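You operate a simulated robot arm through the tools that you are given. There is no shell and no other tool. Be economical: measure what you need, move in short steps, check, and stop when the job is done.

Carry out the task below with a simulated two-armed robot. There is one attempt and no reset: what you move stays moved.

TASK
Grease the white bearing block, then the orange one.
Fine: each till its blue collar is whole, none to a blob; coupler back on its rest; leave the other blocks and the small caps.
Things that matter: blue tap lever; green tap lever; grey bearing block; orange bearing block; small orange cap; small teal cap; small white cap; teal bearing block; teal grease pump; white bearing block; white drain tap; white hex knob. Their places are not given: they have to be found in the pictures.

It is judged by the outcome, as a careful person would: the job done as asked, and still so three seconds after it is handed in. It fails if anything else is knocked over, pushed out of place, dropped, spilled or broken. Lids that push on must go on centred and level and be pressed home; caps that screw on are set level and turned clockwise until they are tight.

THE ROBOT
Two 7-joint arms with fingered hands on one trunk that stands fixed in place. Base frame: the origin is at the foot of the trunk, x ahead of it, y to its left, z up; the work surface is at about z = 850. Readings come in mm, rad, newtons and seconds.
The left shoulder is at [70, 142, 1264], the right one opposite. With the tool pointing down near the work surface each hand reaches from about 100 to 780 mm from the base axis, measured 20 degrees to its own side. Payload 3.6 kg a hand.
The TCP of each hand is the grasp point between the finger pads, 25 mm short of the fingertips. In the tool frame z runs along the fingers and y along their closing line. Largest opening 88 mm; the body of the gripper starts 29 mm behind the TCP. The gripper is a hand of 5 fingers: y runs from the thumb to the fingers, the wrist lies at [-13, -97, -162] in the tool frame.
Orientation is that of the tool frame in the base frame, as a unit quaternion [x, y, z, w]. With the fingers straight down and the wrist toward the robot, the tool's x, y and z point along [0, 1, 0], [1, 0, 0] and [0, 0, -1] of the base frame.

THE INTERFACE
- The arms move only by the tool jog_arm. It takes "left_moves", "right_moves" or both (then of equal length, played together; a hand with none holds still); each is text: rows parted by semicolons, each of 6 numbers parted by spaces: the shift along the tool's x, y, z in units of 100 mm (1.0 is 100 mm), then the turn, a rotation vector about the tool's x, y, z in units of 120 degrees (1.0 is 120 degrees). In form: dx dy dz rx ry rz; .... A call has 1 to 8 rows; each row is the pose to reach, as a shift and turn from the pose commanded when the call began, along the tool's axes at that moment. A call with a number of a shift or a turn outside -1 to 1 is refused whole. Each row takes 0.2 s and may step no farther than 50 mm and 0.15 rad from the row before; otherwise, the whole call is refused. A pose out of reach is approached as far as the arm can. The call stops where the force on the tool passes 40 N (or 10 N more than at its start, if that is more) or the arm is blocked; 0.2 s more then pass. In this call time passes only in rows, and 0.2 s behind the last. It gives the time, the measured TCP pose, the force on the tool (base axes), the opening and the grip force at its end, in the units of the frame above (readings bear some noise), with the torque about the TCP (base axes, N m) and any sound that the robot's microphone picked up.
- Cameras (640 x 400 px; columns grow to the right, rows downward): "scene" is now at [106.2, -67.2, 1492.5]; the picture's right is [-0.77, -0.63, -0.00], its down [-0.38, 0.46, -0.80] and it looks along [0.51, -0.62, -0.59] (base axes); focal length 214 px, centre (320, 200). "left" rides on the left gripper at [-59, -79, -105] in its tool frame; the picture's right is [-0.73, -0.32, 0.61], its down [0.62, -0.68, 0.38] and it looks along [0.29, 0.66, 0.70] (tool axes); focal length 234 px, centre (320, 200). "right" rides on the right gripper at [59, -79, -105] in its tool frame; the picture's right is [-0.73, 0.32, -0.61], its down [-0.62, -0.68, 0.38] and it looks along [-0.29, 0.66, 0.70] (tool axes); focal length 234 px, centre (320, 200).
- get_image(camera): a new picture of that camera. No time passes.
- move_column(by): slides the trunk up (or, below 0, down) by that many mm; the arms and the scene camera ride with it, the base frame stays. It gives what a move gives, with no picture.
- move_fingers(index, middle, ring, little, thumb_bend, thumb_turn, hand): sets how far each is bent, from 0 (flat) to 1 (curled in); at 0.3 the hand is open as for a grip, at 0.7 the pads meet at the TCP. One left out holds its place. A second passes; each finger stops where it meets its share of the squeeze, and holds until it gets a number again. It is the only way to open and close the hand. It gives what a move gives, with no picture; readings hold the bend of each and the force on index, middle, ring, little, thumb and palm. thumb_turn goes from beside the hand (0) to across from the fingers (1), as for a grip.
- pan_tilt(pan, tilt): turns the head with the scene camera to pan (to the left, within 1.501 rad either way) and tilt (down, from -0.506 to 1.204), counted from straight ahead of the robot. It gives what a move gives.
- measure_at(camera, pixels): there is no depth. For up to 12 entries [column, row, z] of the newest picture of that camera ("zoom" is the newest enlarged one), the place [x, y] in the base frame at which the ray of that pixel passes the height z, good to about 3 mm. No time passes.
- zoom(camera, box): a new picture of the part [left, top, right, bottom] of that camera's present view, enlarged. No time passes.
- close_job(): hands the job in; it is judged then, once.

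Work in short steps. Measure before you move; look again where a grasp or a placing could have gone wrong, and mend it. You have 80 turns and 64 pictures in all, those below and enlarged ones among them. Open the grippers and draw the arms clear of the work before you hand the job in, unless the task says otherwise; then end with one line.

The tools are called after "Call:" as name(argument=value, ...) on one line, values as JSON. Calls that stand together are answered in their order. jog_arm: Moves the arms, as the interface text tells. Its arguments: {"type":"object","properties":{"left_moves":{"type":"string"},"right_moves":{"type":"string"}},"required":[]} The other tools are called the same way: move_column (by) slides the trunk up or down; move_fingers (index, middle, ring, little, thumb_bend, thumb_turn, hand) moves the fingers one by one; pan_tilt (pan, tilt) turns the head that bears the scene camera; get_image (camera) takes a picture; measure_at (camera, pixels) gives the place at which the rays of pixels pass given heights; zoom (camera, box) takes an enlarged picture of a part of a camera's view; close_job () hands the job in.

At the start:

```text
time_s: 0.0
left_tcp_pos: [406.7, -49.3, 1313.5]
left_tcp_rot: [0.707, 0.707, 0.0, 0.001]
left_contact_force: [-0.3, 0.5, -0.3]
left_torque: [-0.01, -0.02, 0.02]
left_opening: 87.5
left_finger_force: 0.1
left_shape: jaw
left_bend: [0.3, 0.3, 0.3, 0.3, 0.3, 0.98]
left_finger forces: [0.1, 0.1, 0.1, 0.0, 0.0, 0.0]
right_tcp_pos: [268.4, -356.6, 1302.0]
right_tcp_rot: [0.707, 0.707, 0.0, 0.0]
right_contact_force: [0.7, 0.1, 0.0]
right_torque: [0.0, -0.02, 0.0]
right_opening: 87.4
right_finger_force: 0.1
right_shape: jaw
right_bend: [0.3, 0.3, 0.3, 0.3, 0.3, 0.98]
right_finger forces: [0.0, 0.0, 0.0, 0.0, 0.1, 0.0]
trunk travel left (down, up): [-800.0, 140.0]
head pan, tilt: [-0.887, 0.637]
```

scene: 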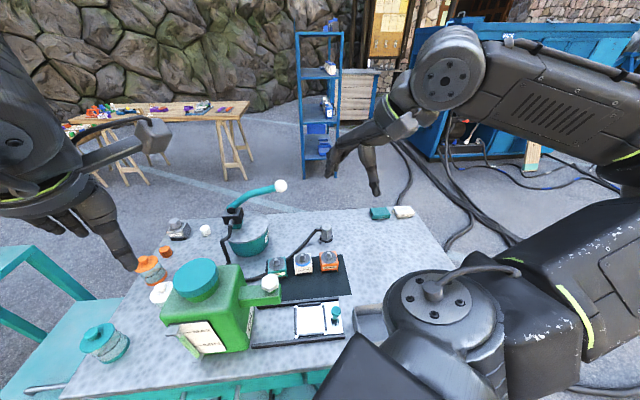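
right: 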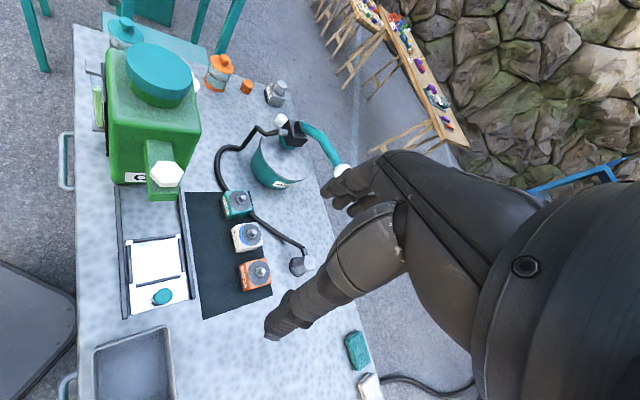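
left: 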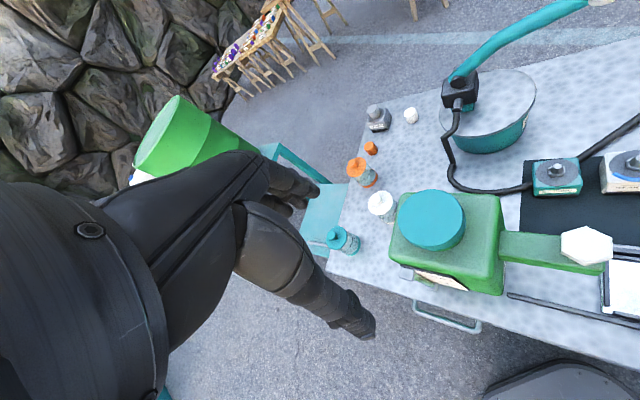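

The scene shows the pump (bowl at 250,235), its hose ending in a coupler near (325,235), and the blocks at (275,265), (302,262), (328,260). I zoom in for details.

Call:
zoom(camera="scene", box=[200, 170, 360, 310])

Call:
zoom(camera="right", box=[180, 80, 380, 320])

```text
2.86 times, centred on (280, 240) of scene
```

zoom: 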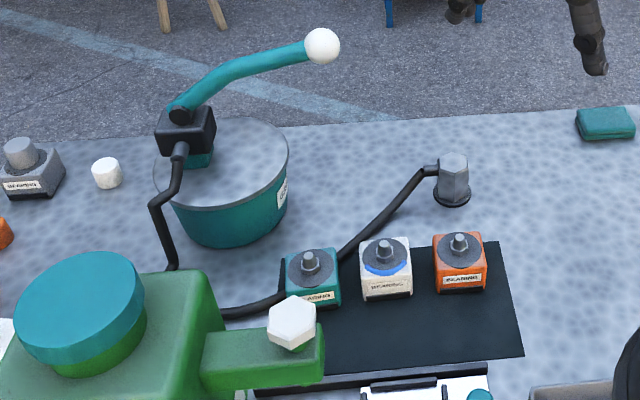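

```text
1.67 times, centred on (280, 200) of right
```

zoom: 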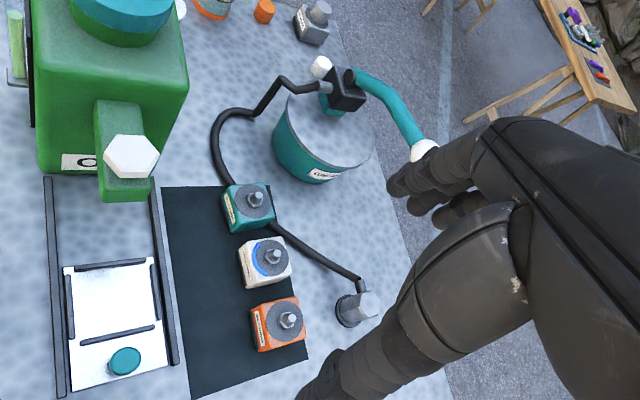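

I triangulate by measuring the same points in both views at a few heights.

Call:
measure_at(camera="scene", pixels=[[326.5, 240, 850], [326.5, 225, 900], [326.5, 225, 930], [302.4, 256.4, 890], [302.4, 256.4, 920], [329, 254.3, 890], [329, 254.3, 920], [276.5, 260.3, 900], [280.7, 186.2, 1050], [280.7, 186.2, 1200], [232.8, 212, 1000], [232.8, 212, 1100]])

Call:
measure_at(camera="right", pixels=[[297, 269, 850], [308.8, 261.7, 900], [308.8, 261.7, 930], [251.9, 233, 890], [251.9, 233, 920], [260.8, 271.9, 890], [260.8, 271.9, 920], [241.7, 198.8, 900], [342.3, 170, 1050], [342.3, 170, 1200], [292, 125, 1000], [292, 125, 1100]])

```text
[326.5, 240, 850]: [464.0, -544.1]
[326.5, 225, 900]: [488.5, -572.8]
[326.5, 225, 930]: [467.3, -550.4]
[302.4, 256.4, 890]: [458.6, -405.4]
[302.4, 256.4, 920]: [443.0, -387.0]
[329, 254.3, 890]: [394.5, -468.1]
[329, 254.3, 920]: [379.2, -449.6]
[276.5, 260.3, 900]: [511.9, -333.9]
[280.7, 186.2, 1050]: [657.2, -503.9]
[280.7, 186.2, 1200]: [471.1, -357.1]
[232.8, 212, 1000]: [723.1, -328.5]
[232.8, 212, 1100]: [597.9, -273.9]
```

```text
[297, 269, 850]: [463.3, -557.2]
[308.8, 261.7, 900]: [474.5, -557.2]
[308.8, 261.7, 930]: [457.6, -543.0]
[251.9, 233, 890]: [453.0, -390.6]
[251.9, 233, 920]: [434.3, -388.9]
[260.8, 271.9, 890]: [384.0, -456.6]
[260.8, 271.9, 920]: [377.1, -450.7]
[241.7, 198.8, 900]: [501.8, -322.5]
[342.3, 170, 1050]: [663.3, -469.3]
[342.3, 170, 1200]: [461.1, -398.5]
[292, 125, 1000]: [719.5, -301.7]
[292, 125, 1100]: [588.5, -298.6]
```

Triangulated: coupler top ≈ (463,-547,~920), white nipple ≈ (445,-390,~910), orange nipple ≈ (378,-450), teal (505,-325), pump knob ≈ (570,-436,1119), pivot ≈ (657,-300,1050). I move the right hand toward above the coupler.

Call:
jog_arm(right_moves="-0.25 0.25 0.25 0 0 0; -0.5 0.5 0.5 0 0 0; -0.75 0.75 0.75 0 0 0; -1 1 1 0 0 0")

Call:
jog_arm(right_moves="-0.22 0.25 0.12 0 0 0; -0.45 0.5 0.25 0 0 0; -0.67 0.6 0.4 0 0 0; -0.9 0.6 0.5 0 0 0")

Call:
get_image(camera="right")

Call:
get_image(camera="scene")

```text
time_s: 1.0
left_tcp_pos: [408.6, -51.5, 1312.5]
left_tcp_rot: [0.707, 0.707, 0.0, 0.0]
left_contact_force: [0.1, 0.2, -0.2]
left_torque: [0.02, 0.03, -0.01]
left_opening: 87.9
left_finger_force: 0.0
left_shape: jaw
left_bend: [0.3, 0.3, 0.3, 0.3, 0.3, 0.98]
left_finger forces: [0.1, 0.1, 0.0, 0.0, 0.1, 0.0]
right_tcp_pos: [373.7, -459.0, 1202.9]
right_tcp_rot: [0.707, 0.707, -0.001, 0.0]
right_contact_force: [0.3, -0.5, -0.2]
right_torque: [0.01, -0.01, 0.0]
right_opening: 87.3
right_finger_force: 0.1
right_shape: jaw
right_bend: [0.3, 0.3, 0.3, 0.3, 0.3, 0.98]
right_finger forces: [0.0, 0.0, 0.0, 0.1, 0.0, 0.0]
trunk travel left (down, up): [-800.0, 140.0]
head pan, tilt: [-0.887, 0.637]
```

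```text
time_s: 2.0
left_tcp_pos: [406.6, -50.3, 1313.0]
left_tcp_rot: [0.707, 0.707, 0.001, 0.0]
left_contact_force: [-0.4, 0.6, 0.3]
left_torque: [-0.01, 0.05, -0.02]
left_opening: 87.2
left_finger_force: 0.1
left_shape: jaw
left_bend: [0.3, 0.3, 0.3, 0.3, 0.3, 0.98]
left_finger forces: [0.0, 0.0, 0.0, 0.0, 0.0, 0.0]
right_tcp_pos: [428.9, -545.8, 1153.4]
right_tcp_rot: [0.706, 0.708, -0.001, 0.0]
right_contact_force: [-0.7, 0.4, -0.8]
right_torque: [0.01, 0.0, 0.0]
right_opening: 87.6
right_finger_force: 0.0
right_shape: jaw
right_bend: [0.3, 0.3, 0.3, 0.3, 0.3, 0.98]
right_finger forces: [0.0, 0.0, 0.1, 0.1, 0.0, 0.1]
trunk travel left (down, up): [-800.0, 140.0]
head pan, tilt: [-0.887, 0.637]
```

```text
58 pictures are left
```

right: 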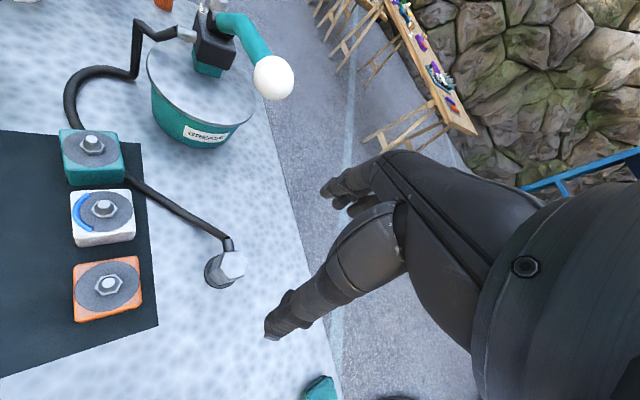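

```text
57 pictures are left
```

scene: 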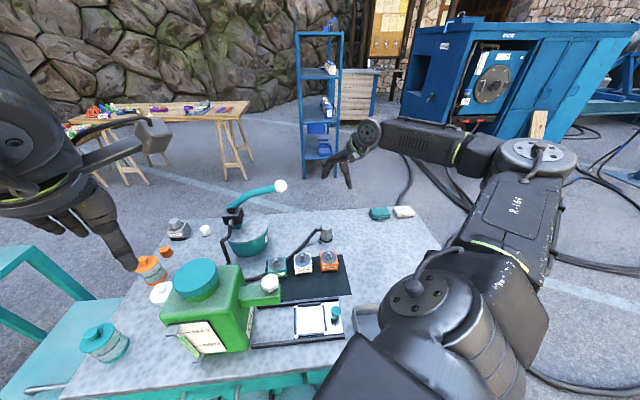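

The white block carries a partial blue arc (at 85,210 in the right view). I enlarge the coupler and blocks to fix their places.

Call:
zoom(camera="right", box=[50, 120, 290, 330])

Call:
zoom(camera="scene", box=[256, 215, 352, 275])

```text
1.90 times, centred on (170, 225) of right
```

zoom: 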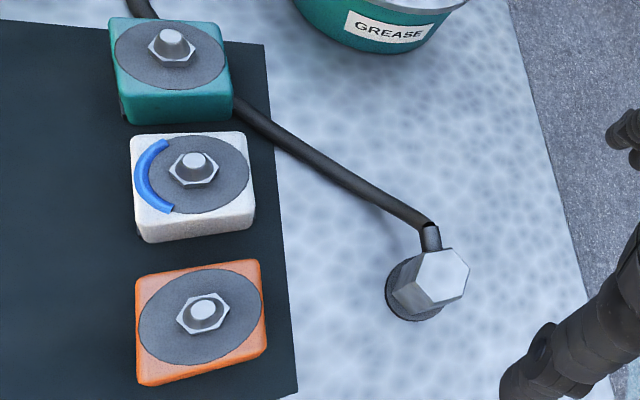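

```text
6.67 times, centred on (304, 245) of scene
```

zoom: 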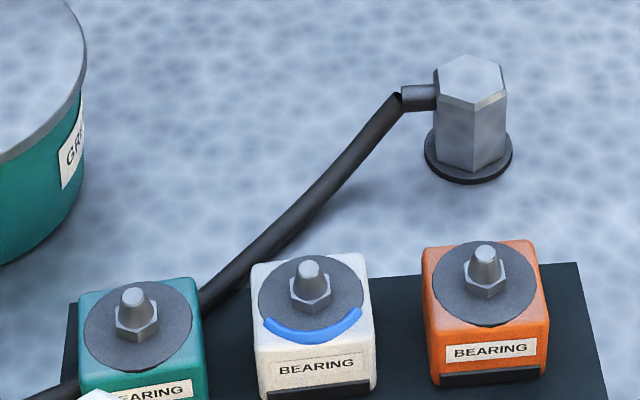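

I triangulate coupler top, rest ring, and nipple tips from the two enlarged views.

Call:
measure_at(camera="scene", pixels=[[326.8, 226.7, 900], [326.8, 226.7, 940], [302.2, 254.75, 890], [302.2, 254.75, 930], [328.7, 252.5, 890], [328.7, 252.5, 930], [326.5, 238.7, 850], [302.6, 259.5, 890], [329, 257, 890]])

Call:
measure_at(camera="right", pixels=[[233.2, 264.5, 900], [233.2, 264.5, 940], [104.2, 206.6, 890], [104.2, 206.6, 930], [107.9, 283.9, 890], [107.9, 283.9, 930], [218.4, 272.0, 850], [102, 211, 890], [106, 288, 890]])

```text
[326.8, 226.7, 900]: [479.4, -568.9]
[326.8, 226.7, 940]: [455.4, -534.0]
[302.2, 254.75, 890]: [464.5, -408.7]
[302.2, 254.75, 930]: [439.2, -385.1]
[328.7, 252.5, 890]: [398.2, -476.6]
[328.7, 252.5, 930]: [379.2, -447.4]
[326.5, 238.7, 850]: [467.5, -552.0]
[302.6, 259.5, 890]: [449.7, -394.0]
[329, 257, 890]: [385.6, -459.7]
```

```text
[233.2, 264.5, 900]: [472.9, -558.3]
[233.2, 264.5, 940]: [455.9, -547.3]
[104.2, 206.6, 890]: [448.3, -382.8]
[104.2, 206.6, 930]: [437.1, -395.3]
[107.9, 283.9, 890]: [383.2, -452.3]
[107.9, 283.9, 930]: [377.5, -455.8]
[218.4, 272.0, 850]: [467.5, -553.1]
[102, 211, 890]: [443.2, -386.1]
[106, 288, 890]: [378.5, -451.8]
```

Coupler ≈ (467,-553), top ~918; white nipple ≈ (441,-391), orange ≈ (381,-455), tips ~920. Now the direction of the hose elbow, from its pixels in both views.

Call:
measure_at(camera="scene", pixels=[[317.4, 229.5, 907], [326.8, 226.7, 918]])

Call:
measure_at(camera="right", pixels=[[227.5, 242, 907], [233.2, 264.5, 918]])

Call:
jog_arm(right_moves="0 0 0 0 0 0.07; 0 0 0 0 0 0.14; 0 0 0 0 0 0.21; 0 0 0 0 0 0.28; 0 0 0 0 0 0.33; 0 0 0 0 0 0.375")

```text
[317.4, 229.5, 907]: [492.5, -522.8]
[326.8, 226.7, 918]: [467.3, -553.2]
```

```text
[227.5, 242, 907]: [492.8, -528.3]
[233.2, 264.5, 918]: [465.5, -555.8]
```

```text
time_s: 3.4
left_tcp_pos: [407.2, -50.9, 1312.5]
left_tcp_rot: [0.707, 0.707, 0.0, 0.001]
left_contact_force: [-0.4, 0.1, 0.6]
left_torque: [-0.02, -0.01, -0.02]
left_opening: 87.5
left_finger_force: 0.1
left_shape: jaw
left_bend: [0.3, 0.3, 0.3, 0.3, 0.3, 0.98]
left_finger forces: [0.0, 0.0, 0.0, 0.0, 0.0, 0.0]
right_tcp_pos: [430.2, -546.5, 1153.2]
right_tcp_rot: [0.924, 0.382, 0.0, 0.001]
right_contact_force: [-0.4, -0.3, -0.6]
right_torque: [0.01, 0.0, -0.01]
right_opening: 87.9
right_finger_force: 0.0
right_shape: jaw
right_bend: [0.3, 0.3, 0.3, 0.3, 0.3, 0.98]
right_finger forces: [0.1, 0.0, 0.0, 0.0, 0.0, 0.0]
trunk travel left (down, up): [-800.0, 140.0]
head pan, tilt: [-0.887, 0.637]
```

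The elbow points along (0.7,0.7), so the rotated hand closes across it. I centre over (467,-553) and descend to about z=1000, then look.

Call:
jog_arm(right_moves="0.11 0.15 0.4 0 0 0; 0.22 0.31 0.8 0 0 0; 0.22 0.31 1 0 0 0")

Call:
jog_arm(right_moves="0 0 0.35 0 0 0; 0 0 0.6 0 0 0")

Call:
get_image(camera="right")

Call:
zoom(camera="scene", box=[260, 170, 420, 270])

```text
time_s: 4.2
left_tcp_pos: [406.6, -50.9, 1313.0]
left_tcp_rot: [0.707, 0.707, 0.0, 0.001]
left_contact_force: [-0.7, -0.6, -1.1]
left_torque: [0.01, -0.01, 0.01]
left_opening: 87.6
left_finger_force: 0.1
left_shape: jaw
left_bend: [0.3, 0.3, 0.3, 0.3, 0.3, 0.98]
left_finger forces: [0.1, 0.1, 0.1, 0.0, 0.0, 0.1]
right_tcp_pos: [467.3, -553.4, 1053.3]
right_tcp_rot: [0.924, 0.383, 0.001, 0.0]
right_contact_force: [0.2, -0.2, 0.9]
right_torque: [-0.01, 0.0, -0.01]
right_opening: 87.6
right_finger_force: 0.1
right_shape: jaw
right_bend: [0.3, 0.3, 0.3, 0.3, 0.3, 0.98]
right_finger forces: [0.1, 0.0, 0.0, 0.1, 0.1, 0.0]
trunk travel left (down, up): [-800.0, 140.0]
head pan, tilt: [-0.887, 0.637]
```

```text
time_s: 4.8
left_tcp_pos: [406.6, -49.6, 1313.3]
left_tcp_rot: [0.708, 0.706, 0.001, 0.002]
left_contact_force: [0.5, 0.1, -0.2]
left_torque: [0.01, 0.0, 0.0]
left_opening: 87.6
left_finger_force: 0.1
left_shape: jaw
left_bend: [0.3, 0.3, 0.3, 0.3, 0.3, 0.98]
left_finger forces: [0.1, 0.1, 0.1, 0.1, 0.1, 0.0]
right_tcp_pos: [468.6, -552.7, 994.0]
right_tcp_rot: [0.924, 0.383, -0.001, 0.0]
right_contact_force: [-0.1, 0.9, 0.0]
right_torque: [-0.01, 0.05, 0.03]
right_opening: 87.8
right_finger_force: 0.1
right_shape: jaw
right_bend: [0.3, 0.3, 0.3, 0.3, 0.3, 0.98]
right_finger forces: [0.1, 0.1, 0.0, 0.1, 0.1, 0.0]
trunk travel left (down, up): [-800.0, 140.0]
head pan, tilt: [-0.887, 0.637]
```

```text
54 pictures are left
```

right: 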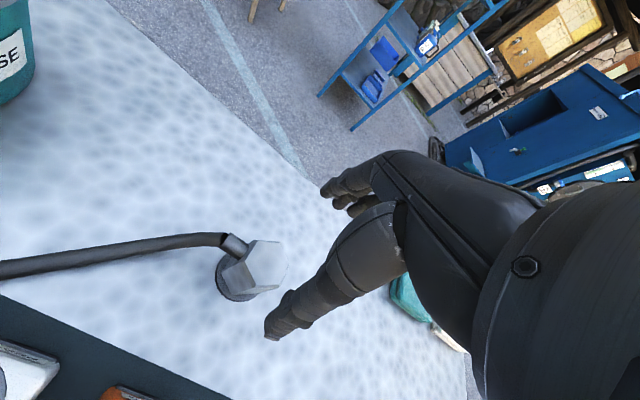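

```text
4.00 times, centred on (340, 220) of scene
```

zoom: 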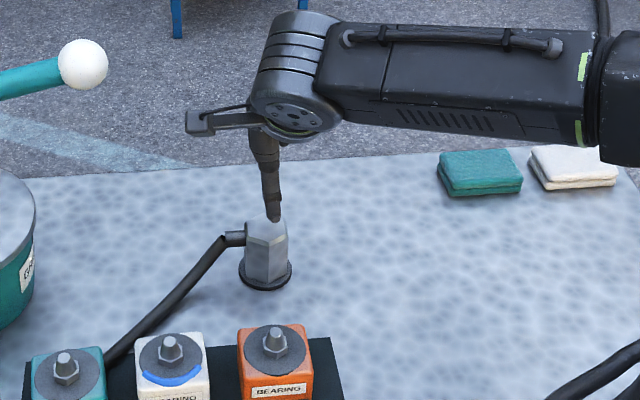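

The coupler top shows at (264,264) in the right view; I verify its place against the TCP.

Call:
measure_at(camera="right", pixels=[[264, 264, 918], [264, 264, 912], [234, 282, 850]])

```text
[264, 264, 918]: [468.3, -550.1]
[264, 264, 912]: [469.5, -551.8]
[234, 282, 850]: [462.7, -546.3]
```

Aligned at about (468,-551). I descend to z≈897.

Call:
jog_arm(right_moves="0 0 0.4 0 0 0; 0 0 0.7 0 0 0; 0 0 0.97 0 0 0")

Call:
get_image(camera="right")

```text
time_s: 5.6
left_tcp_pos: [407.3, -49.8, 1313.7]
left_tcp_rot: [0.707, 0.707, 0.0, 0.0]
left_contact_force: [-0.9, 0.4, -0.5]
left_torque: [0.03, -0.03, 0.03]
left_opening: 87.4
left_finger_force: 0.0
left_shape: jaw
left_bend: [0.3, 0.3, 0.3, 0.3, 0.3, 0.98]
left_finger forces: [0.1, 0.0, 0.0, 0.0, 0.1, 0.0]
right_tcp_pos: [468.8, -552.8, 896.7]
right_tcp_rot: [0.924, 0.383, 0.001, -0.001]
right_contact_force: [-0.4, 0.2, 0.6]
right_torque: [-0.01, 0.0, -0.02]
right_opening: 87.7
right_finger_force: 0.0
right_shape: jaw
right_bend: [0.3, 0.3, 0.3, 0.3, 0.3, 0.98]
right_finger forces: [0.0, 0.0, 0.1, 0.0, 0.0, 0.0]
trunk travel left (down, up): [-800.0, 140.0]
head pan, tilt: [-0.887, 0.637]
```

```text
52 pictures are left
```

right: 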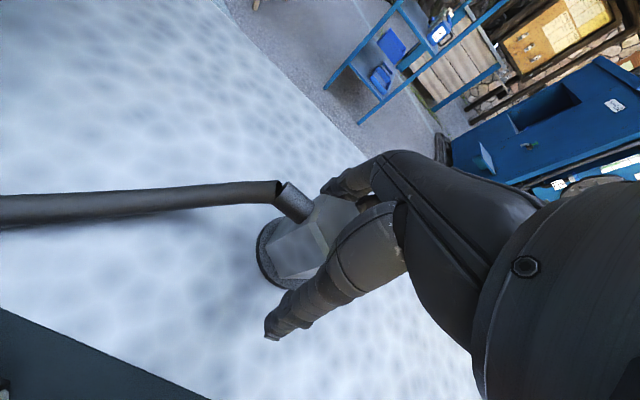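

The coupler stands between thumb and fingers, with the elbow clear of both. I close the hand.

Call:
move_fingers(hand="right", index=0.7, middle=0.7, ring=0.7, little=0.7, thumb_bend=0.7)

Call:
get_image(camera="right")

```text
time_s: 6.6
left_tcp_pos: [407.8, -51.0, 1313.4]
left_tcp_rot: [0.708, 0.706, 0.0, 0.001]
left_contact_force: [0.7, -0.8, 0.4]
left_torque: [0.04, 0.03, -0.04]
left_opening: 87.6
left_finger_force: 0.1
left_shape: jaw
left_bend: [0.3, 0.3, 0.3, 0.3, 0.3, 0.98]
left_finger forces: [0.0, 0.0, 0.0, 0.1, 0.1, 0.0]
right_tcp_pos: [467.6, -554.5, 896.0]
right_tcp_rot: [0.924, 0.383, 0.0, 0.0]
right_contact_force: [0.5, 0.3, 0.6]
right_torque: [-0.07, -0.03, 0.03]
right_opening: 34.5
right_finger_force: 14.6
right_shape: fingers
right_bend: [0.57, 0.61, 0.67, 0.7, 0.54, 0.95]
right_finger forces: [6.7, 6.5, 2.2, 0.0, 14.1, 0.1]
trunk travel left (down, up): [-800.0, 140.0]
head pan, tilt: [-0.887, 0.637]
```

```text
51 pictures are left
```

right: 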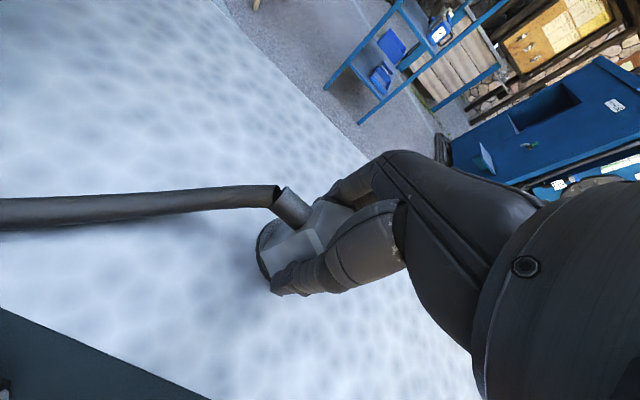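

Gripped (14.6 N). I lift straight up 80 mm.

Call:
jog_arm(right_moves="0 0 -0.2 0 0 0; 0 0 -0.5 0 0 0; 0 0 -0.8 0 0 0")

Call:
get_image(camera="right")

Call:
zoom(camera="scene", box=[260, 190, 380, 270])

```text
time_s: 7.4
left_tcp_pos: [407.4, -50.3, 1312.3]
left_tcp_rot: [0.706, 0.708, 0.0, 0.001]
left_contact_force: [0.6, 0.0, 0.3]
left_torque: [0.02, -0.03, -0.02]
left_opening: 87.4
left_finger_force: 0.1
left_shape: jaw
left_bend: [0.3, 0.3, 0.3, 0.3, 0.3, 0.98]
left_finger forces: [0.0, 0.0, 0.0, 0.0, 0.1, 0.1]
right_tcp_pos: [468.7, -552.7, 977.2]
right_tcp_rot: [0.924, 0.383, 0.0, 0.0]
right_contact_force: [0.2, 0.0, -1.6]
right_torque: [-0.01, 0.01, -0.03]
right_opening: 34.7
right_finger_force: 14.7
right_shape: fingers
right_bend: [0.57, 0.61, 0.67, 0.7, 0.54, 0.95]
right_finger forces: [6.6, 6.4, 2.1, 0.0, 13.7, 0.0]
trunk travel left (down, up): [-800.0, 140.0]
head pan, tilt: [-0.887, 0.637]
```

```text
50 pictures are left
```

right: 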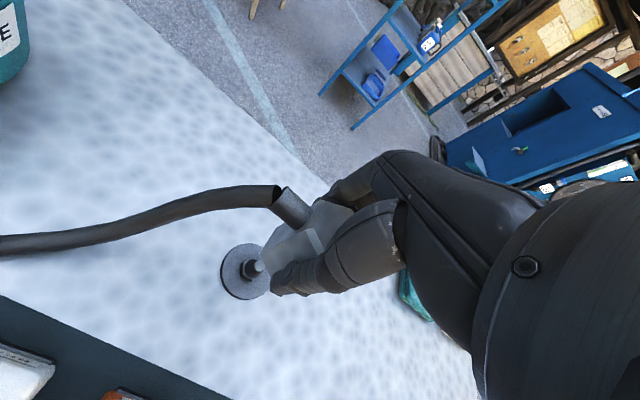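

```text
5.00 times, centred on (320, 230) of scene
```

zoom: 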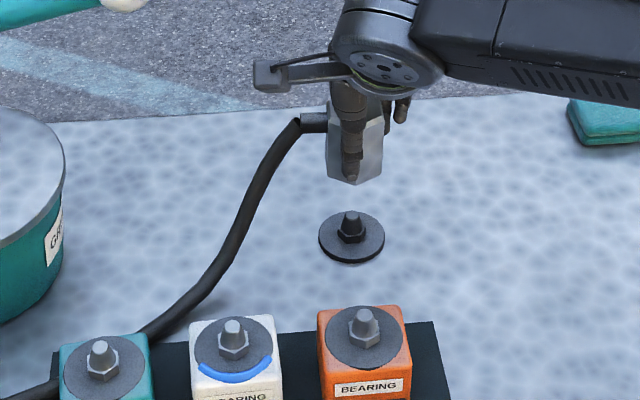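

Lifted; the rest has a nipple post. I move toward the white block at a height of ~1000, stopping short to measure its nipple from the hand camera.

Call:
jog_arm(right_moves="0.2 -0.28 -0.2 0 0 0; 0.4 -0.55 -0.2 0 0 0; 0.6 -0.85 -0.2 0 0 0")

Call:
get_image(camera="right")

```text
time_s: 8.2
left_tcp_pos: [408.0, -50.6, 1312.3]
left_tcp_rot: [0.707, 0.707, 0.0, 0.001]
left_contact_force: [0.6, -0.4, 0.4]
left_torque: [-0.05, 0.01, -0.01]
left_opening: 87.9
left_finger_force: 0.0
left_shape: jaw
left_bend: [0.3, 0.3, 0.3, 0.3, 0.3, 0.98]
left_finger forces: [0.0, 0.0, 0.0, 0.0, 0.1, 0.0]
right_tcp_pos: [449.4, -451.6, 995.2]
right_tcp_rot: [0.924, 0.383, -0.001, 0.0]
right_contact_force: [0.1, 0.6, -1.8]
right_torque: [-0.02, 0.02, 0.01]
right_opening: 34.4
right_finger_force: 14.5
right_shape: fingers
right_bend: [0.57, 0.62, 0.67, 0.7, 0.54, 0.95]
right_finger forces: [6.6, 6.4, 2.1, 0.1, 13.7, 0.1]
trunk travel left (down, up): [-800.0, 140.0]
head pan, tilt: [-0.887, 0.637]
```

```text
48 pictures are left
```

right: 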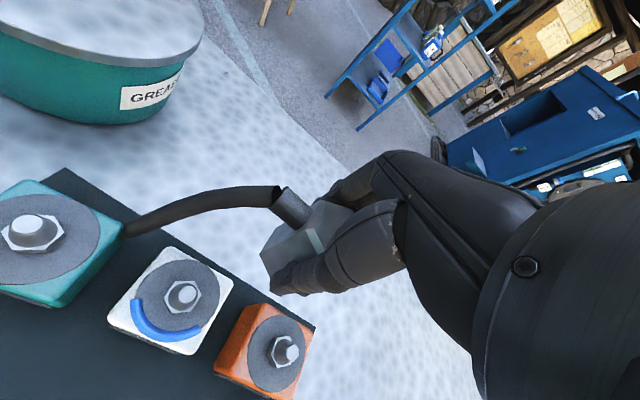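

White nipple tip at (187,291), orange at (293,353); I measure both.

Call:
measure_at(camera="right", pixels=[[187, 291, 910], [187, 291, 920], [178, 300, 890], [178, 300, 895], [293, 353, 910], [293, 353, 920], [276, 354, 890], [276, 354, 895]])

Call:
zoom(camera="right", box=[100, 230, 340, 400])

```text
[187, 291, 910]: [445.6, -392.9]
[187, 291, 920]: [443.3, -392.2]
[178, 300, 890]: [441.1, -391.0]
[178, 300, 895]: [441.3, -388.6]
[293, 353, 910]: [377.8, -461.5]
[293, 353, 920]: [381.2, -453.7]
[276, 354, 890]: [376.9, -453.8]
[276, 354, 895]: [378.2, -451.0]
```

```text
2.35 times, centred on (220, 315) of right
```

zoom: 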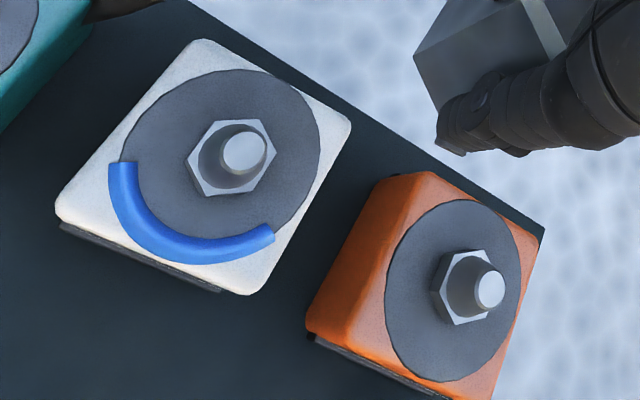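

White nipple ≈ (442.5,-391.5). I move directly over it at the same height and check.

Call:
jog_arm(right_moves="0.2 -0.25 0 0 0 0; 0.38 -0.475 0 0 0 0")

Call:
zoom(camera="right", box=[180, 160, 420, 310])

Call:
zoom(camera="scene", box=[260, 200, 360, 270])

```text
time_s: 8.8
left_tcp_pos: [408.1, -50.0, 1312.4]
left_tcp_rot: [0.707, 0.707, -0.001, 0.001]
left_contact_force: [0.1, 0.3, -0.4]
left_torque: [-0.01, 0.0, 0.0]
left_opening: 87.9
left_finger_force: 0.1
left_shape: jaw
left_bend: [0.3, 0.3, 0.3, 0.3, 0.3, 0.98]
left_finger forces: [0.1, 0.1, 0.1, 0.0, 0.0, 0.0]
right_tcp_pos: [443.1, -389.1, 995.8]
right_tcp_rot: [0.924, 0.383, 0.0, 0.001]
right_contact_force: [0.4, 0.0, -1.5]
right_torque: [0.02, 0.0, 0.0]
right_opening: 34.3
right_finger_force: 13.9
right_shape: fingers
right_bend: [0.57, 0.62, 0.67, 0.7, 0.54, 0.95]
right_finger forces: [6.7, 6.3, 1.9, 0.1, 13.2, 0.1]
trunk travel left (down, up): [-800.0, 140.0]
head pan, tilt: [-0.887, 0.637]
```

```text
2.67 times, centred on (300, 235) of right
```

zoom: 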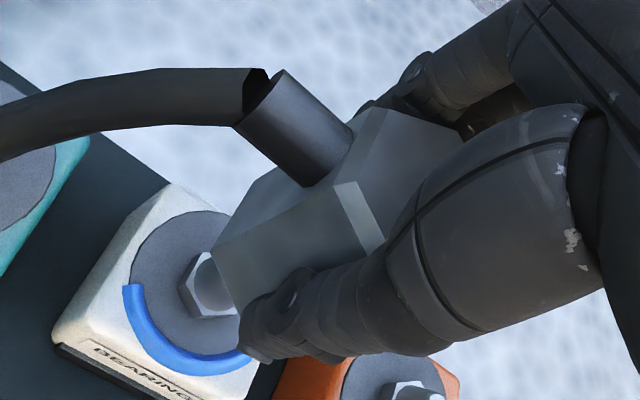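

```text
5.71 times, centred on (310, 235) of scene
```

zoom: 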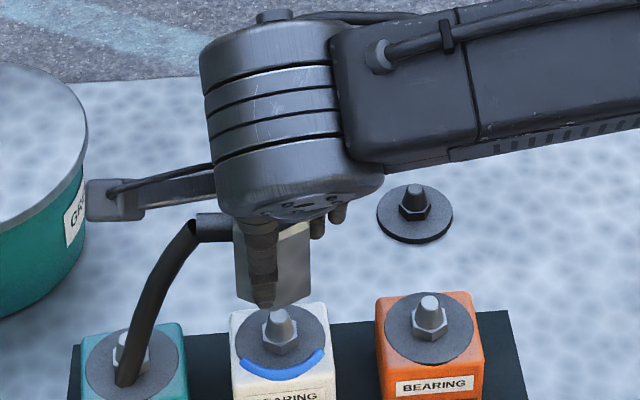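

Aligned above the nipple. I descend in steps, watching the force; seating is expected near TCP z≈934.

Call:
jog_arm(right_moves="-0.01 0.01 0.25 0 0 0; -0.01 0.01 0.4 0 0 0; -0.01 0.01 0.5 0 0 0")

Call:
zoom(camera="right", box=[180, 160, 420, 310])

Call:
zoom(camera="scene", box=[260, 200, 360, 270])

```text
time_s: 9.6
left_tcp_pos: [406.5, -51.8, 1312.7]
left_tcp_rot: [0.707, 0.708, 0.0, 0.002]
left_contact_force: [-0.6, 0.2, 0.4]
left_torque: [-0.01, 0.02, -0.01]
left_opening: 87.6
left_finger_force: 0.0
left_shape: jaw
left_bend: [0.3, 0.3, 0.3, 0.3, 0.3, 0.98]
left_finger forces: [0.0, 0.0, 0.1, 0.0, 0.0, 0.1]
right_tcp_pos: [444.6, -391.9, 947.5]
right_tcp_rot: [0.924, 0.383, 0.0, 0.0]
right_contact_force: [0.1, -0.6, -2.0]
right_torque: [0.01, 0.01, 0.0]
right_opening: 34.0
right_finger_force: 13.5
right_shape: fingers
right_bend: [0.57, 0.62, 0.67, 0.7, 0.54, 0.95]
right_finger forces: [6.8, 6.3, 1.9, 0.0, 13.2, 0.0]
trunk travel left (down, up): [-800.0, 140.0]
head pan, tilt: [-0.887, 0.637]
```

```text
2.67 times, centred on (300, 235) of right
```

zoom: 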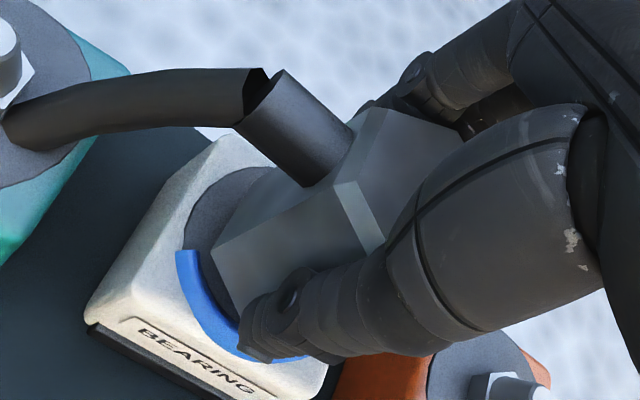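

```text
5.71 times, centred on (310, 235) of scene
```

zoom: 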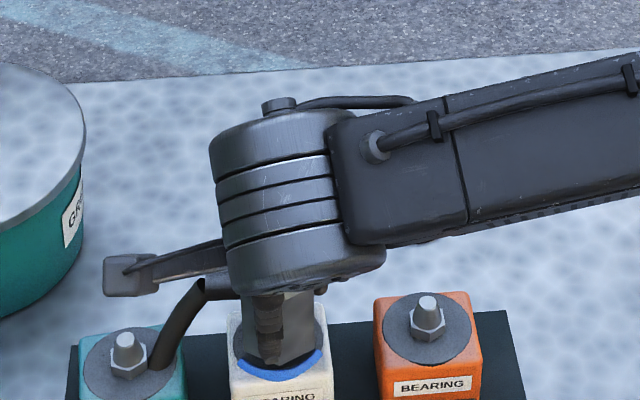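

The nipple is inside the socket with no side force. I continue down gently.

Call:
jog_arm(right_moves="0 0 0.03 0 0 0; 0 0 0.06 0 0 0; 0 0 0.09 0 0 0")

```text
time_s: 10.4
left_tcp_pos: [406.2, -49.6, 1313.5]
left_tcp_rot: [0.707, 0.707, 0.0, 0.001]
left_contact_force: [-0.1, -0.2, -0.2]
left_torque: [-0.03, -0.01, 0.01]
left_opening: 87.5
left_finger_force: 0.0
left_shape: jaw
left_bend: [0.3, 0.3, 0.3, 0.3, 0.3, 0.98]
left_finger forces: [0.0, 0.1, 0.0, 0.0, 0.0, 0.0]
right_tcp_pos: [442.5, -392.3, 939.1]
right_tcp_rot: [0.924, 0.383, 0.001, 0.001]
right_contact_force: [1.8, -0.3, 4.8]
right_torque: [-0.14, -0.07, 0.04]
right_opening: 34.1
right_finger_force: 15.4
right_shape: fingers
right_bend: [0.57, 0.62, 0.67, 0.7, 0.54, 0.95]
right_finger forces: [7.6, 7.0, 2.3, 0.0, 14.2, 0.1]
trunk travel left (down, up): [-800.0, 140.0]
head pan, tilt: [-0.887, 0.637]
```

Contact begins (about 6 N up). I press a few mm more.

Call:
jog_arm(right_moves="0 0 0.02 0 0 0; 0 0 0.04 0 0 0; 0 0 0.06 0 0 0")

Call:
zoom(camera="right", box=[180, 160, 420, 310])

```text
time_s: 11.2
left_tcp_pos: [404.9, -48.0, 1314.4]
left_tcp_rot: [0.707, 0.707, -0.001, 0.003]
left_contact_force: [0.0, 0.2, -0.7]
left_torque: [0.0, 0.02, -0.01]
left_opening: 87.6
left_finger_force: 0.0
left_shape: jaw
left_bend: [0.3, 0.3, 0.3, 0.3, 0.3, 0.98]
left_finger forces: [0.0, 0.0, 0.0, 0.1, 0.1, 0.0]
right_tcp_pos: [442.6, -390.7, 935.2]
right_tcp_rot: [0.924, 0.382, 0.002, 0.002]
right_contact_force: [4.9, -2.9, 28.5]
right_torque: [-0.34, -0.2, 0.01]
right_opening: 33.5
right_finger_force: 19.5
right_shape: fingers
right_bend: [0.57, 0.61, 0.68, 0.7, 0.56, 0.94]
right_finger forces: [9.5, 9.6, 3.4, 0.1, 15.8, 0.0]
trunk travel left (down, up): [-800.0, 140.0]
head pan, tilt: [-0.887, 0.637]
```

```text
2.67 times, centred on (300, 235) of right
```

zoom: 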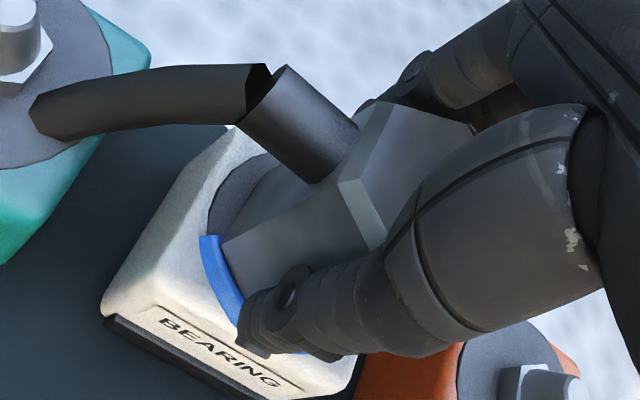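

Seated at z≈935 with 28 N, as expected. I ease off 5 mm of command to relieve the press and feel whether it is held.

Call:
jog_arm(right_moves="0 0 -0.03 0 0 0; 0 0 -0.06 0 0 0")

```text
time_s: 11.8
left_tcp_pos: [407.3, -49.1, 1313.6]
left_tcp_rot: [0.707, 0.707, 0.0, 0.001]
left_contact_force: [0.9, 0.8, 0.0]
left_torque: [0.0, 0.02, 0.01]
left_opening: 87.3
left_finger_force: 0.1
left_shape: jaw
left_bend: [0.3, 0.3, 0.3, 0.3, 0.3, 0.98]
left_finger forces: [0.0, 0.1, 0.0, 0.1, 0.0, 0.0]
right_tcp_pos: [441.1, -390.1, 936.8]
right_tcp_rot: [0.924, 0.383, -0.001, 0.0]
right_contact_force: [1.4, -2.5, 8.1]
right_torque: [-0.23, -0.19, 0.05]
right_opening: 33.6
right_finger_force: 15.9
right_shape: fingers
right_bend: [0.57, 0.61, 0.67, 0.7, 0.57, 0.95]
right_finger forces: [8.3, 7.5, 3.0, 0.0, 13.0, 0.0]
trunk travel left (down, up): [-800.0, 140.0]
head pan, tilt: [-0.887, 0.637]
```

Force relieved to ~8 N. I open the hand to let the coupler stand on the nipple.

Call:
move_fingers(hand="right", index=0.3, middle=0.3, ring=0.3, little=0.3, thumb_bend=0.3)

Call:
get_image(camera="right")

```text
time_s: 12.8
left_tcp_pos: [406.4, -50.0, 1313.5]
left_tcp_rot: [0.707, 0.707, 0.0, 0.001]
left_contact_force: [-1.2, -0.6, 0.4]
left_torque: [-0.01, 0.02, 0.0]
left_opening: 87.4
left_finger_force: 0.0
left_shape: jaw
left_bend: [0.3, 0.3, 0.3, 0.3, 0.3, 0.98]
left_finger forces: [0.0, 0.0, 0.0, 0.1, 0.0, 0.0]
right_tcp_pos: [442.5, -391.1, 937.6]
right_tcp_rot: [0.924, 0.382, -0.001, 0.0]
right_contact_force: [-0.2, -0.4, -0.4]
right_torque: [-0.02, -0.06, 0.0]
right_opening: 84.3
right_finger_force: 0.1
right_shape: fingers
right_bend: [0.3, 0.3, 0.3, 0.3, 0.3, 0.97]
right_finger forces: [0.0, 0.0, 0.0, 0.0, 0.0, 0.0]
trunk travel left (down, up): [-800.0, 140.0]
head pan, tilt: [-0.887, 0.637]
```

```text
41 pictures are left
```

right: 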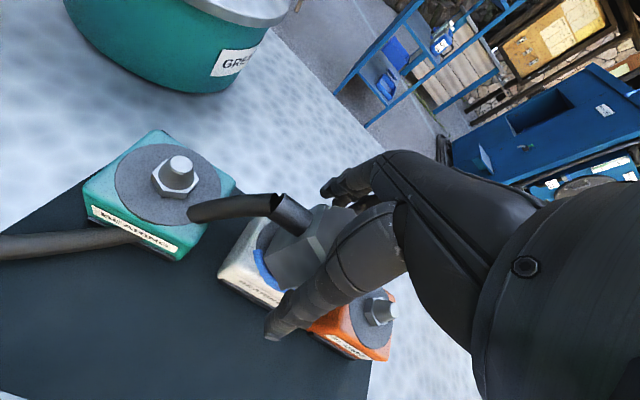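

The coupler stands by itself on the nipple. I rise straight up in the open hand.

Call:
jog_arm(right_moves="0 0 -0.3 0 0 0; 0 0 -0.65 0 0 0; 0 0 -1 0 0 0")

Call:
jog_arm(right_moves="0 0 -0.4 0 0 0; 0 0 -0.8 0 0 0; 0 0 -1 0 0 0")

Call:
jog_arm(right_moves="0 0 -0.3 0 0 0; 0 0 -0.55 0 0 0")

Call:
get_image(camera="right")

Call:
get_image(camera="scene")

```text
time_s: 13.6
left_tcp_pos: [406.1, -51.0, 1312.9]
left_tcp_rot: [0.707, 0.707, 0.0, 0.001]
left_contact_force: [-0.3, 0.3, 0.6]
left_torque: [0.03, -0.02, 0.02]
left_opening: 87.6
left_finger_force: 0.1
left_shape: jaw
left_bend: [0.3, 0.3, 0.3, 0.3, 0.3, 0.98]
left_finger forces: [0.0, 0.1, 0.0, 0.1, 0.1, 0.1]
right_tcp_pos: [442.3, -392.5, 1037.1]
right_tcp_rot: [0.924, 0.383, -0.001, -0.001]
right_contact_force: [0.1, 0.5, 0.2]
right_torque: [0.01, 0.03, 0.0]
right_opening: 84.5
right_finger_force: 0.0
right_shape: fingers
right_bend: [0.3, 0.3, 0.3, 0.3, 0.3, 0.98]
right_finger forces: [0.0, 0.0, 0.0, 0.1, 0.1, 0.1]
trunk travel left (down, up): [-800.0, 140.0]
head pan, tilt: [-0.887, 0.637]
```

```text
time_s: 14.4
left_tcp_pos: [407.4, -50.6, 1312.0]
left_tcp_rot: [0.707, 0.707, 0.0, 0.002]
left_contact_force: [-0.4, -0.5, 0.4]
left_torque: [0.01, 0.0, 0.0]
left_opening: 87.6
left_finger_force: 0.1
left_shape: jaw
left_bend: [0.3, 0.3, 0.3, 0.3, 0.3, 0.98]
left_finger forces: [0.0, 0.0, 0.0, 0.0, 0.0, 0.0]
right_tcp_pos: [459.3, -391.2, 1131.3]
right_tcp_rot: [0.924, 0.383, 0.0, -0.002]
right_contact_force: [-0.2, -0.3, 0.7]
right_torque: [0.03, -0.02, 0.01]
right_opening: 84.5
right_finger_force: 0.0
right_shape: fingers
right_bend: [0.3, 0.3, 0.3, 0.3, 0.3, 0.98]
right_finger forces: [0.0, 0.0, 0.0, 0.1, 0.0, 0.1]
right hand out of reach, approached as far as the arm can: row 2, 3
trunk travel left (down, up): [-800.0, 140.0]
head pan, tilt: [-0.887, 0.637]
```

```text
time_s: 15.0
left_tcp_pos: [406.9, -51.5, 1313.2]
left_tcp_rot: [0.708, 0.707, 0.0, 0.002]
left_contact_force: [0.1, -0.5, -0.2]
left_torque: [0.0, 0.03, -0.02]
left_opening: 87.6
left_finger_force: 0.0
left_shape: jaw
left_bend: [0.3, 0.3, 0.3, 0.3, 0.3, 0.98]
left_finger forces: [0.0, 0.0, 0.1, 0.1, 0.0, 0.0]
right_tcp_pos: [475.9, -387.2, 1183.8]
right_tcp_rot: [0.924, 0.384, 0.0, 0.0]
right_contact_force: [0.1, -0.1, 0.0]
right_torque: [-0.01, 0.0, -0.01]
right_opening: 84.4
right_finger_force: 0.0
right_shape: fingers
right_bend: [0.3, 0.3, 0.3, 0.3, 0.3, 0.98]
right_finger forces: [0.1, 0.0, 0.0, 0.1, 0.1, 0.1]
right hand out of reach, approached as far as the arm can: row 1, 2
trunk travel left (down, up): [-800.0, 140.0]
head pan, tilt: [-0.887, 0.637]
```

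```text
40 pictures are left
```

right: 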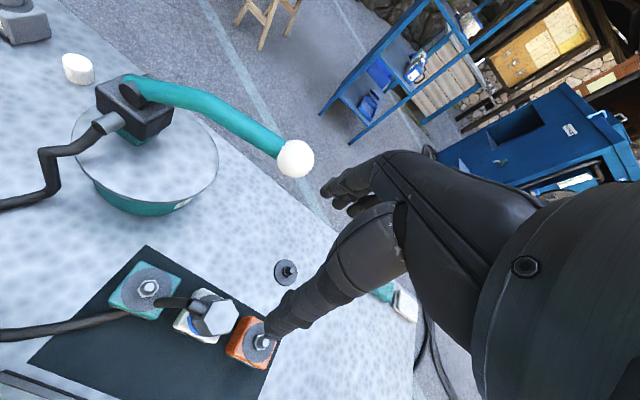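

```text
39 pictures are left
```

scene: 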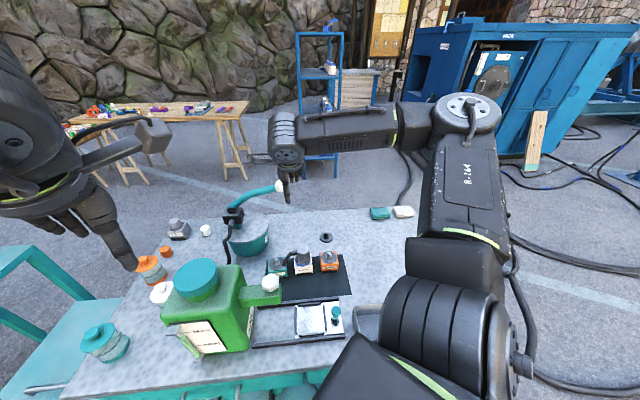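

The arm drifted near its fold limit but is clear. I re-measure the knob, now at (296,158) in the right view.

Call:
measure_at(camera="right", pixels=[[296, 158, 1100], [296, 158, 1119], [296, 158, 1140], [148, 95, 1050]])

Call:
measure_at(camera="scene", pixels=[[280, 186.5, 1100], [280, 186.5, 1119], [280, 186.5, 1140]])

```text
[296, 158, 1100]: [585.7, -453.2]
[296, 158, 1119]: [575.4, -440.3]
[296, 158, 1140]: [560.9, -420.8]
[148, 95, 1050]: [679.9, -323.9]
```

```text
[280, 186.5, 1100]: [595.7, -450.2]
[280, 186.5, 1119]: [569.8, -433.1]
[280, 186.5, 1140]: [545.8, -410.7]
```

Knob ≈ (571,-436,1118). I move toward above it, keeping fingertips above the knob's top, and read the pose.

Call:
jog_arm(right_moves="0.1 0.3 -0.03 0 0 0; 0.2 0.6 -0.05 0 0 0; 0.3 0.85 -0.05 0 0 0")

```text
time_s: 15.8
left_tcp_pos: [407.1, -51.3, 1312.5]
left_tcp_rot: [0.707, 0.707, 0.001, 0.001]
left_contact_force: [0.1, -0.1, -0.3]
left_torque: [-0.01, -0.01, 0.0]
left_opening: 87.4
left_finger_force: 0.1
left_shape: jaw
left_bend: [0.3, 0.3, 0.3, 0.3, 0.3, 0.98]
left_finger forces: [0.0, 0.0, 0.1, 0.1, 0.0, 0.0]
right_tcp_pos: [559.2, -426.6, 1185.0]
right_tcp_rot: [0.924, 0.382, -0.001, -0.001]
right_contact_force: [-0.4, 0.5, 0.0]
right_torque: [0.0, -0.03, -0.01]
right_opening: 84.4
right_finger_force: 0.1
right_shape: fingers
right_bend: [0.3, 0.3, 0.3, 0.3, 0.3, 0.98]
right_finger forces: [0.0, 0.1, 0.0, 0.0, 0.0, 0.0]
trunk travel left (down, up): [-800.0, 140.0]
head pan, tilt: [-0.887, 0.637]
```

I centre over the knob (12,-9 mm more) and check.

Call:
jog_arm(right_moves="0.02 0.15 0 0 0 0")

Call:
get_image(camera="right")

```text
time_s: 16.2
left_tcp_pos: [407.1, -50.2, 1312.8]
left_tcp_rot: [0.708, 0.706, 0.0, 0.001]
left_contact_force: [-0.4, 1.1, -0.3]
left_torque: [-0.01, 0.01, 0.01]
left_opening: 87.5
left_finger_force: 0.0
left_shape: jaw
left_bend: [0.3, 0.3, 0.3, 0.3, 0.3, 0.98]
left_finger forces: [0.1, 0.0, 0.0, 0.1, 0.1, 0.1]
right_tcp_pos: [569.9, -435.0, 1186.2]
right_tcp_rot: [0.924, 0.383, 0.0, 0.0]
right_contact_force: [-0.5, 0.1, 0.2]
right_torque: [0.02, -0.02, 0.02]
right_opening: 84.5
right_finger_force: 0.0
right_shape: fingers
right_bend: [0.3, 0.3, 0.3, 0.3, 0.3, 0.98]
right_finger forces: [0.0, 0.1, 0.0, 0.1, 0.1, 0.1]
trunk travel left (down, up): [-800.0, 140.0]
head pan, tilt: [-0.887, 0.637]
```

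```text
38 pictures are left
```

right: 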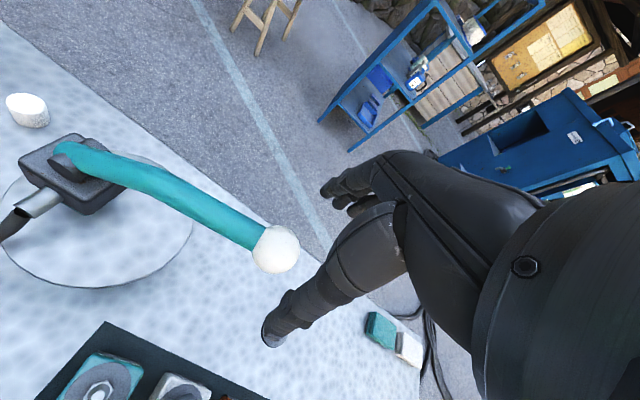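

I check the knob at (276,249) at z=1118.

Call:
measure_at(camera="right", pixels=[[276, 249, 1110], [276, 249, 1118], [276, 249, 1125]])

Call:
jog_arm(right_moves="0 0 0.25 0 0 0; 0 0 0.5 0 0 0; 0 0 0.66 0 0 0")

Call:
get_image(camera="right")

```text
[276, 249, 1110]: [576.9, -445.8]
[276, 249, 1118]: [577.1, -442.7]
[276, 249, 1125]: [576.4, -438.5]
```

```text
time_s: 17.0
left_tcp_pos: [408.0, -50.7, 1312.6]
left_tcp_rot: [0.707, 0.707, 0.0, 0.002]
left_contact_force: [-0.2, 0.0, -0.6]
left_torque: [-0.01, 0.01, -0.02]
left_opening: 87.6
left_finger_force: 0.1
left_shape: jaw
left_bend: [0.3, 0.3, 0.3, 0.3, 0.3, 0.98]
left_finger forces: [0.0, 0.0, 0.0, 0.1, 0.0, 0.0]
right_tcp_pos: [568.8, -434.9, 1118.6]
right_tcp_rot: [0.924, 0.383, 0.001, 0.0]
right_contact_force: [0.3, 0.0, -0.3]
right_torque: [0.01, -0.05, -0.01]
right_opening: 84.5
right_finger_force: 0.2
right_shape: fingers
right_bend: [0.3, 0.3, 0.3, 0.3, 0.3, 0.98]
right_finger forces: [0.1, 0.0, 0.1, 0.0, 0.0, 0.0]
trunk travel left (down, up): [-800.0, 140.0]
head pan, tilt: [-0.887, 0.637]
```

```text
37 pictures are left
```

right: 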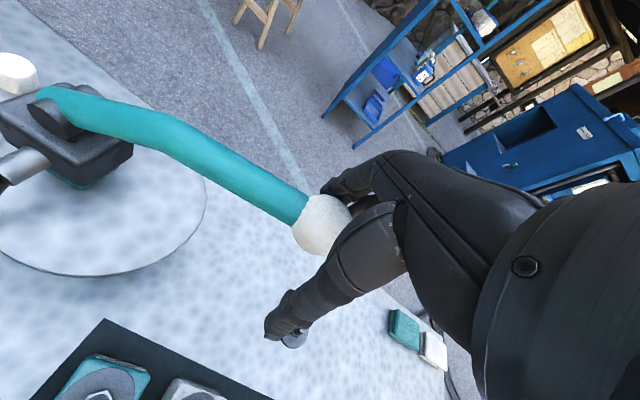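

The knob is between fingers and thumb. I shift 5 mm along the closing line to centre and close on it.

Call:
jog_arm(right_moves="0 0.05 0 0 0 0")

Call:
move_fingers(hand="right", index=0.7, middle=0.7, ring=0.7, little=0.7, thumb_bend=0.7)

```text
time_s: 17.4
left_tcp_pos: [406.8, -51.5, 1313.6]
left_tcp_rot: [0.707, 0.707, 0.0, 0.001]
left_contact_force: [0.8, -0.3, 0.5]
left_torque: [0.0, -0.03, -0.03]
left_opening: 87.6
left_finger_force: 0.1
left_shape: jaw
left_bend: [0.3, 0.3, 0.3, 0.3, 0.3, 0.98]
left_finger forces: [0.1, 0.0, 0.0, 0.0, 0.0, 0.1]
right_tcp_pos: [572.1, -438.7, 1120.5]
right_tcp_rot: [0.924, 0.383, 0.001, 0.0]
right_contact_force: [0.1, 0.0, -0.6]
right_torque: [0.01, -0.03, 0.03]
right_opening: 84.8
right_finger_force: 0.0
right_shape: fingers
right_bend: [0.3, 0.3, 0.3, 0.3, 0.3, 0.98]
right_finger forces: [0.1, 0.1, 0.1, 0.0, 0.0, 0.0]
trunk travel left (down, up): [-800.0, 140.0]
head pan, tilt: [-0.887, 0.637]
```

```text
time_s: 18.4
left_tcp_pos: [409.2, -54.1, 1311.4]
left_tcp_rot: [0.707, 0.707, 0.0, 0.0]
left_contact_force: [-0.4, 0.0, 0.4]
left_torque: [-0.01, 0.01, -0.01]
left_opening: 87.7
left_finger_force: 0.0
left_shape: jaw
left_bend: [0.3, 0.3, 0.3, 0.3, 0.3, 0.98]
left_finger forces: [0.1, 0.1, 0.0, 0.0, 0.0, 0.0]
right_tcp_pos: [573.3, -442.3, 1118.5]
right_tcp_rot: [0.924, 0.383, -0.001, -0.001]
right_contact_force: [10.4, -13.0, 3.1]
right_torque: [-0.26, -0.23, -0.01]
right_opening: 30.8
right_finger_force: 13.0
right_shape: fingers
right_bend: [0.46, 0.57, 0.69, 0.7, 0.63, 0.97]
right_finger forces: [12.2, 7.8, 0.8, 0.1, 5.2, 0.0]
trunk travel left (down, up): [-800.0, 140.0]
head pan, tilt: [-0.887, 0.637]
```

The grip pushes sideways 16 N along tool +y, meaning the knob sits nearer the fingers; I shift +6 mm along y to balance it.

Call:
jog_arm(right_moves="0 0.06 0 0 0 0")

Call:
zoom(camera="right", box=[180, 120, 440, 370])

```text
time_s: 18.8
left_tcp_pos: [407.2, -51.4, 1312.2]
left_tcp_rot: [0.708, 0.706, 0.001, 0.001]
left_contact_force: [-0.2, 0.1, -0.1]
left_torque: [0.0, -0.03, 0.0]
left_opening: 87.6
left_finger_force: 0.0
left_shape: jaw
left_bend: [0.3, 0.3, 0.3, 0.3, 0.3, 0.98]
left_finger forces: [0.0, 0.0, 0.0, 0.0, 0.0, 0.0]
right_tcp_pos: [576.0, -442.0, 1120.6]
right_tcp_rot: [0.923, 0.384, 0.0, 0.0]
right_contact_force: [1.9, -7.3, -0.4]
right_torque: [-0.14, -0.07, -0.05]
right_opening: 30.6
right_finger_force: 12.6
right_shape: fingers
right_bend: [0.48, 0.59, 0.7, 0.7, 0.62, 0.97]
right_finger forces: [8.5, 7.0, 1.6, 0.0, 8.1, 0.0]
trunk travel left (down, up): [-800.0, 140.0]
head pan, tilt: [-0.887, 0.637]
```

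```text
1.60 times, centred on (310, 245) of right
```

zoom: 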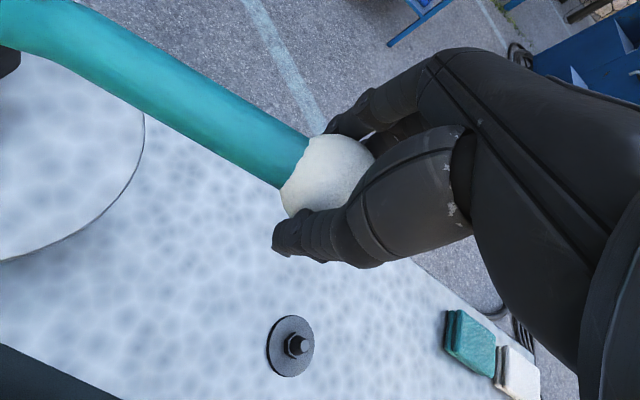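

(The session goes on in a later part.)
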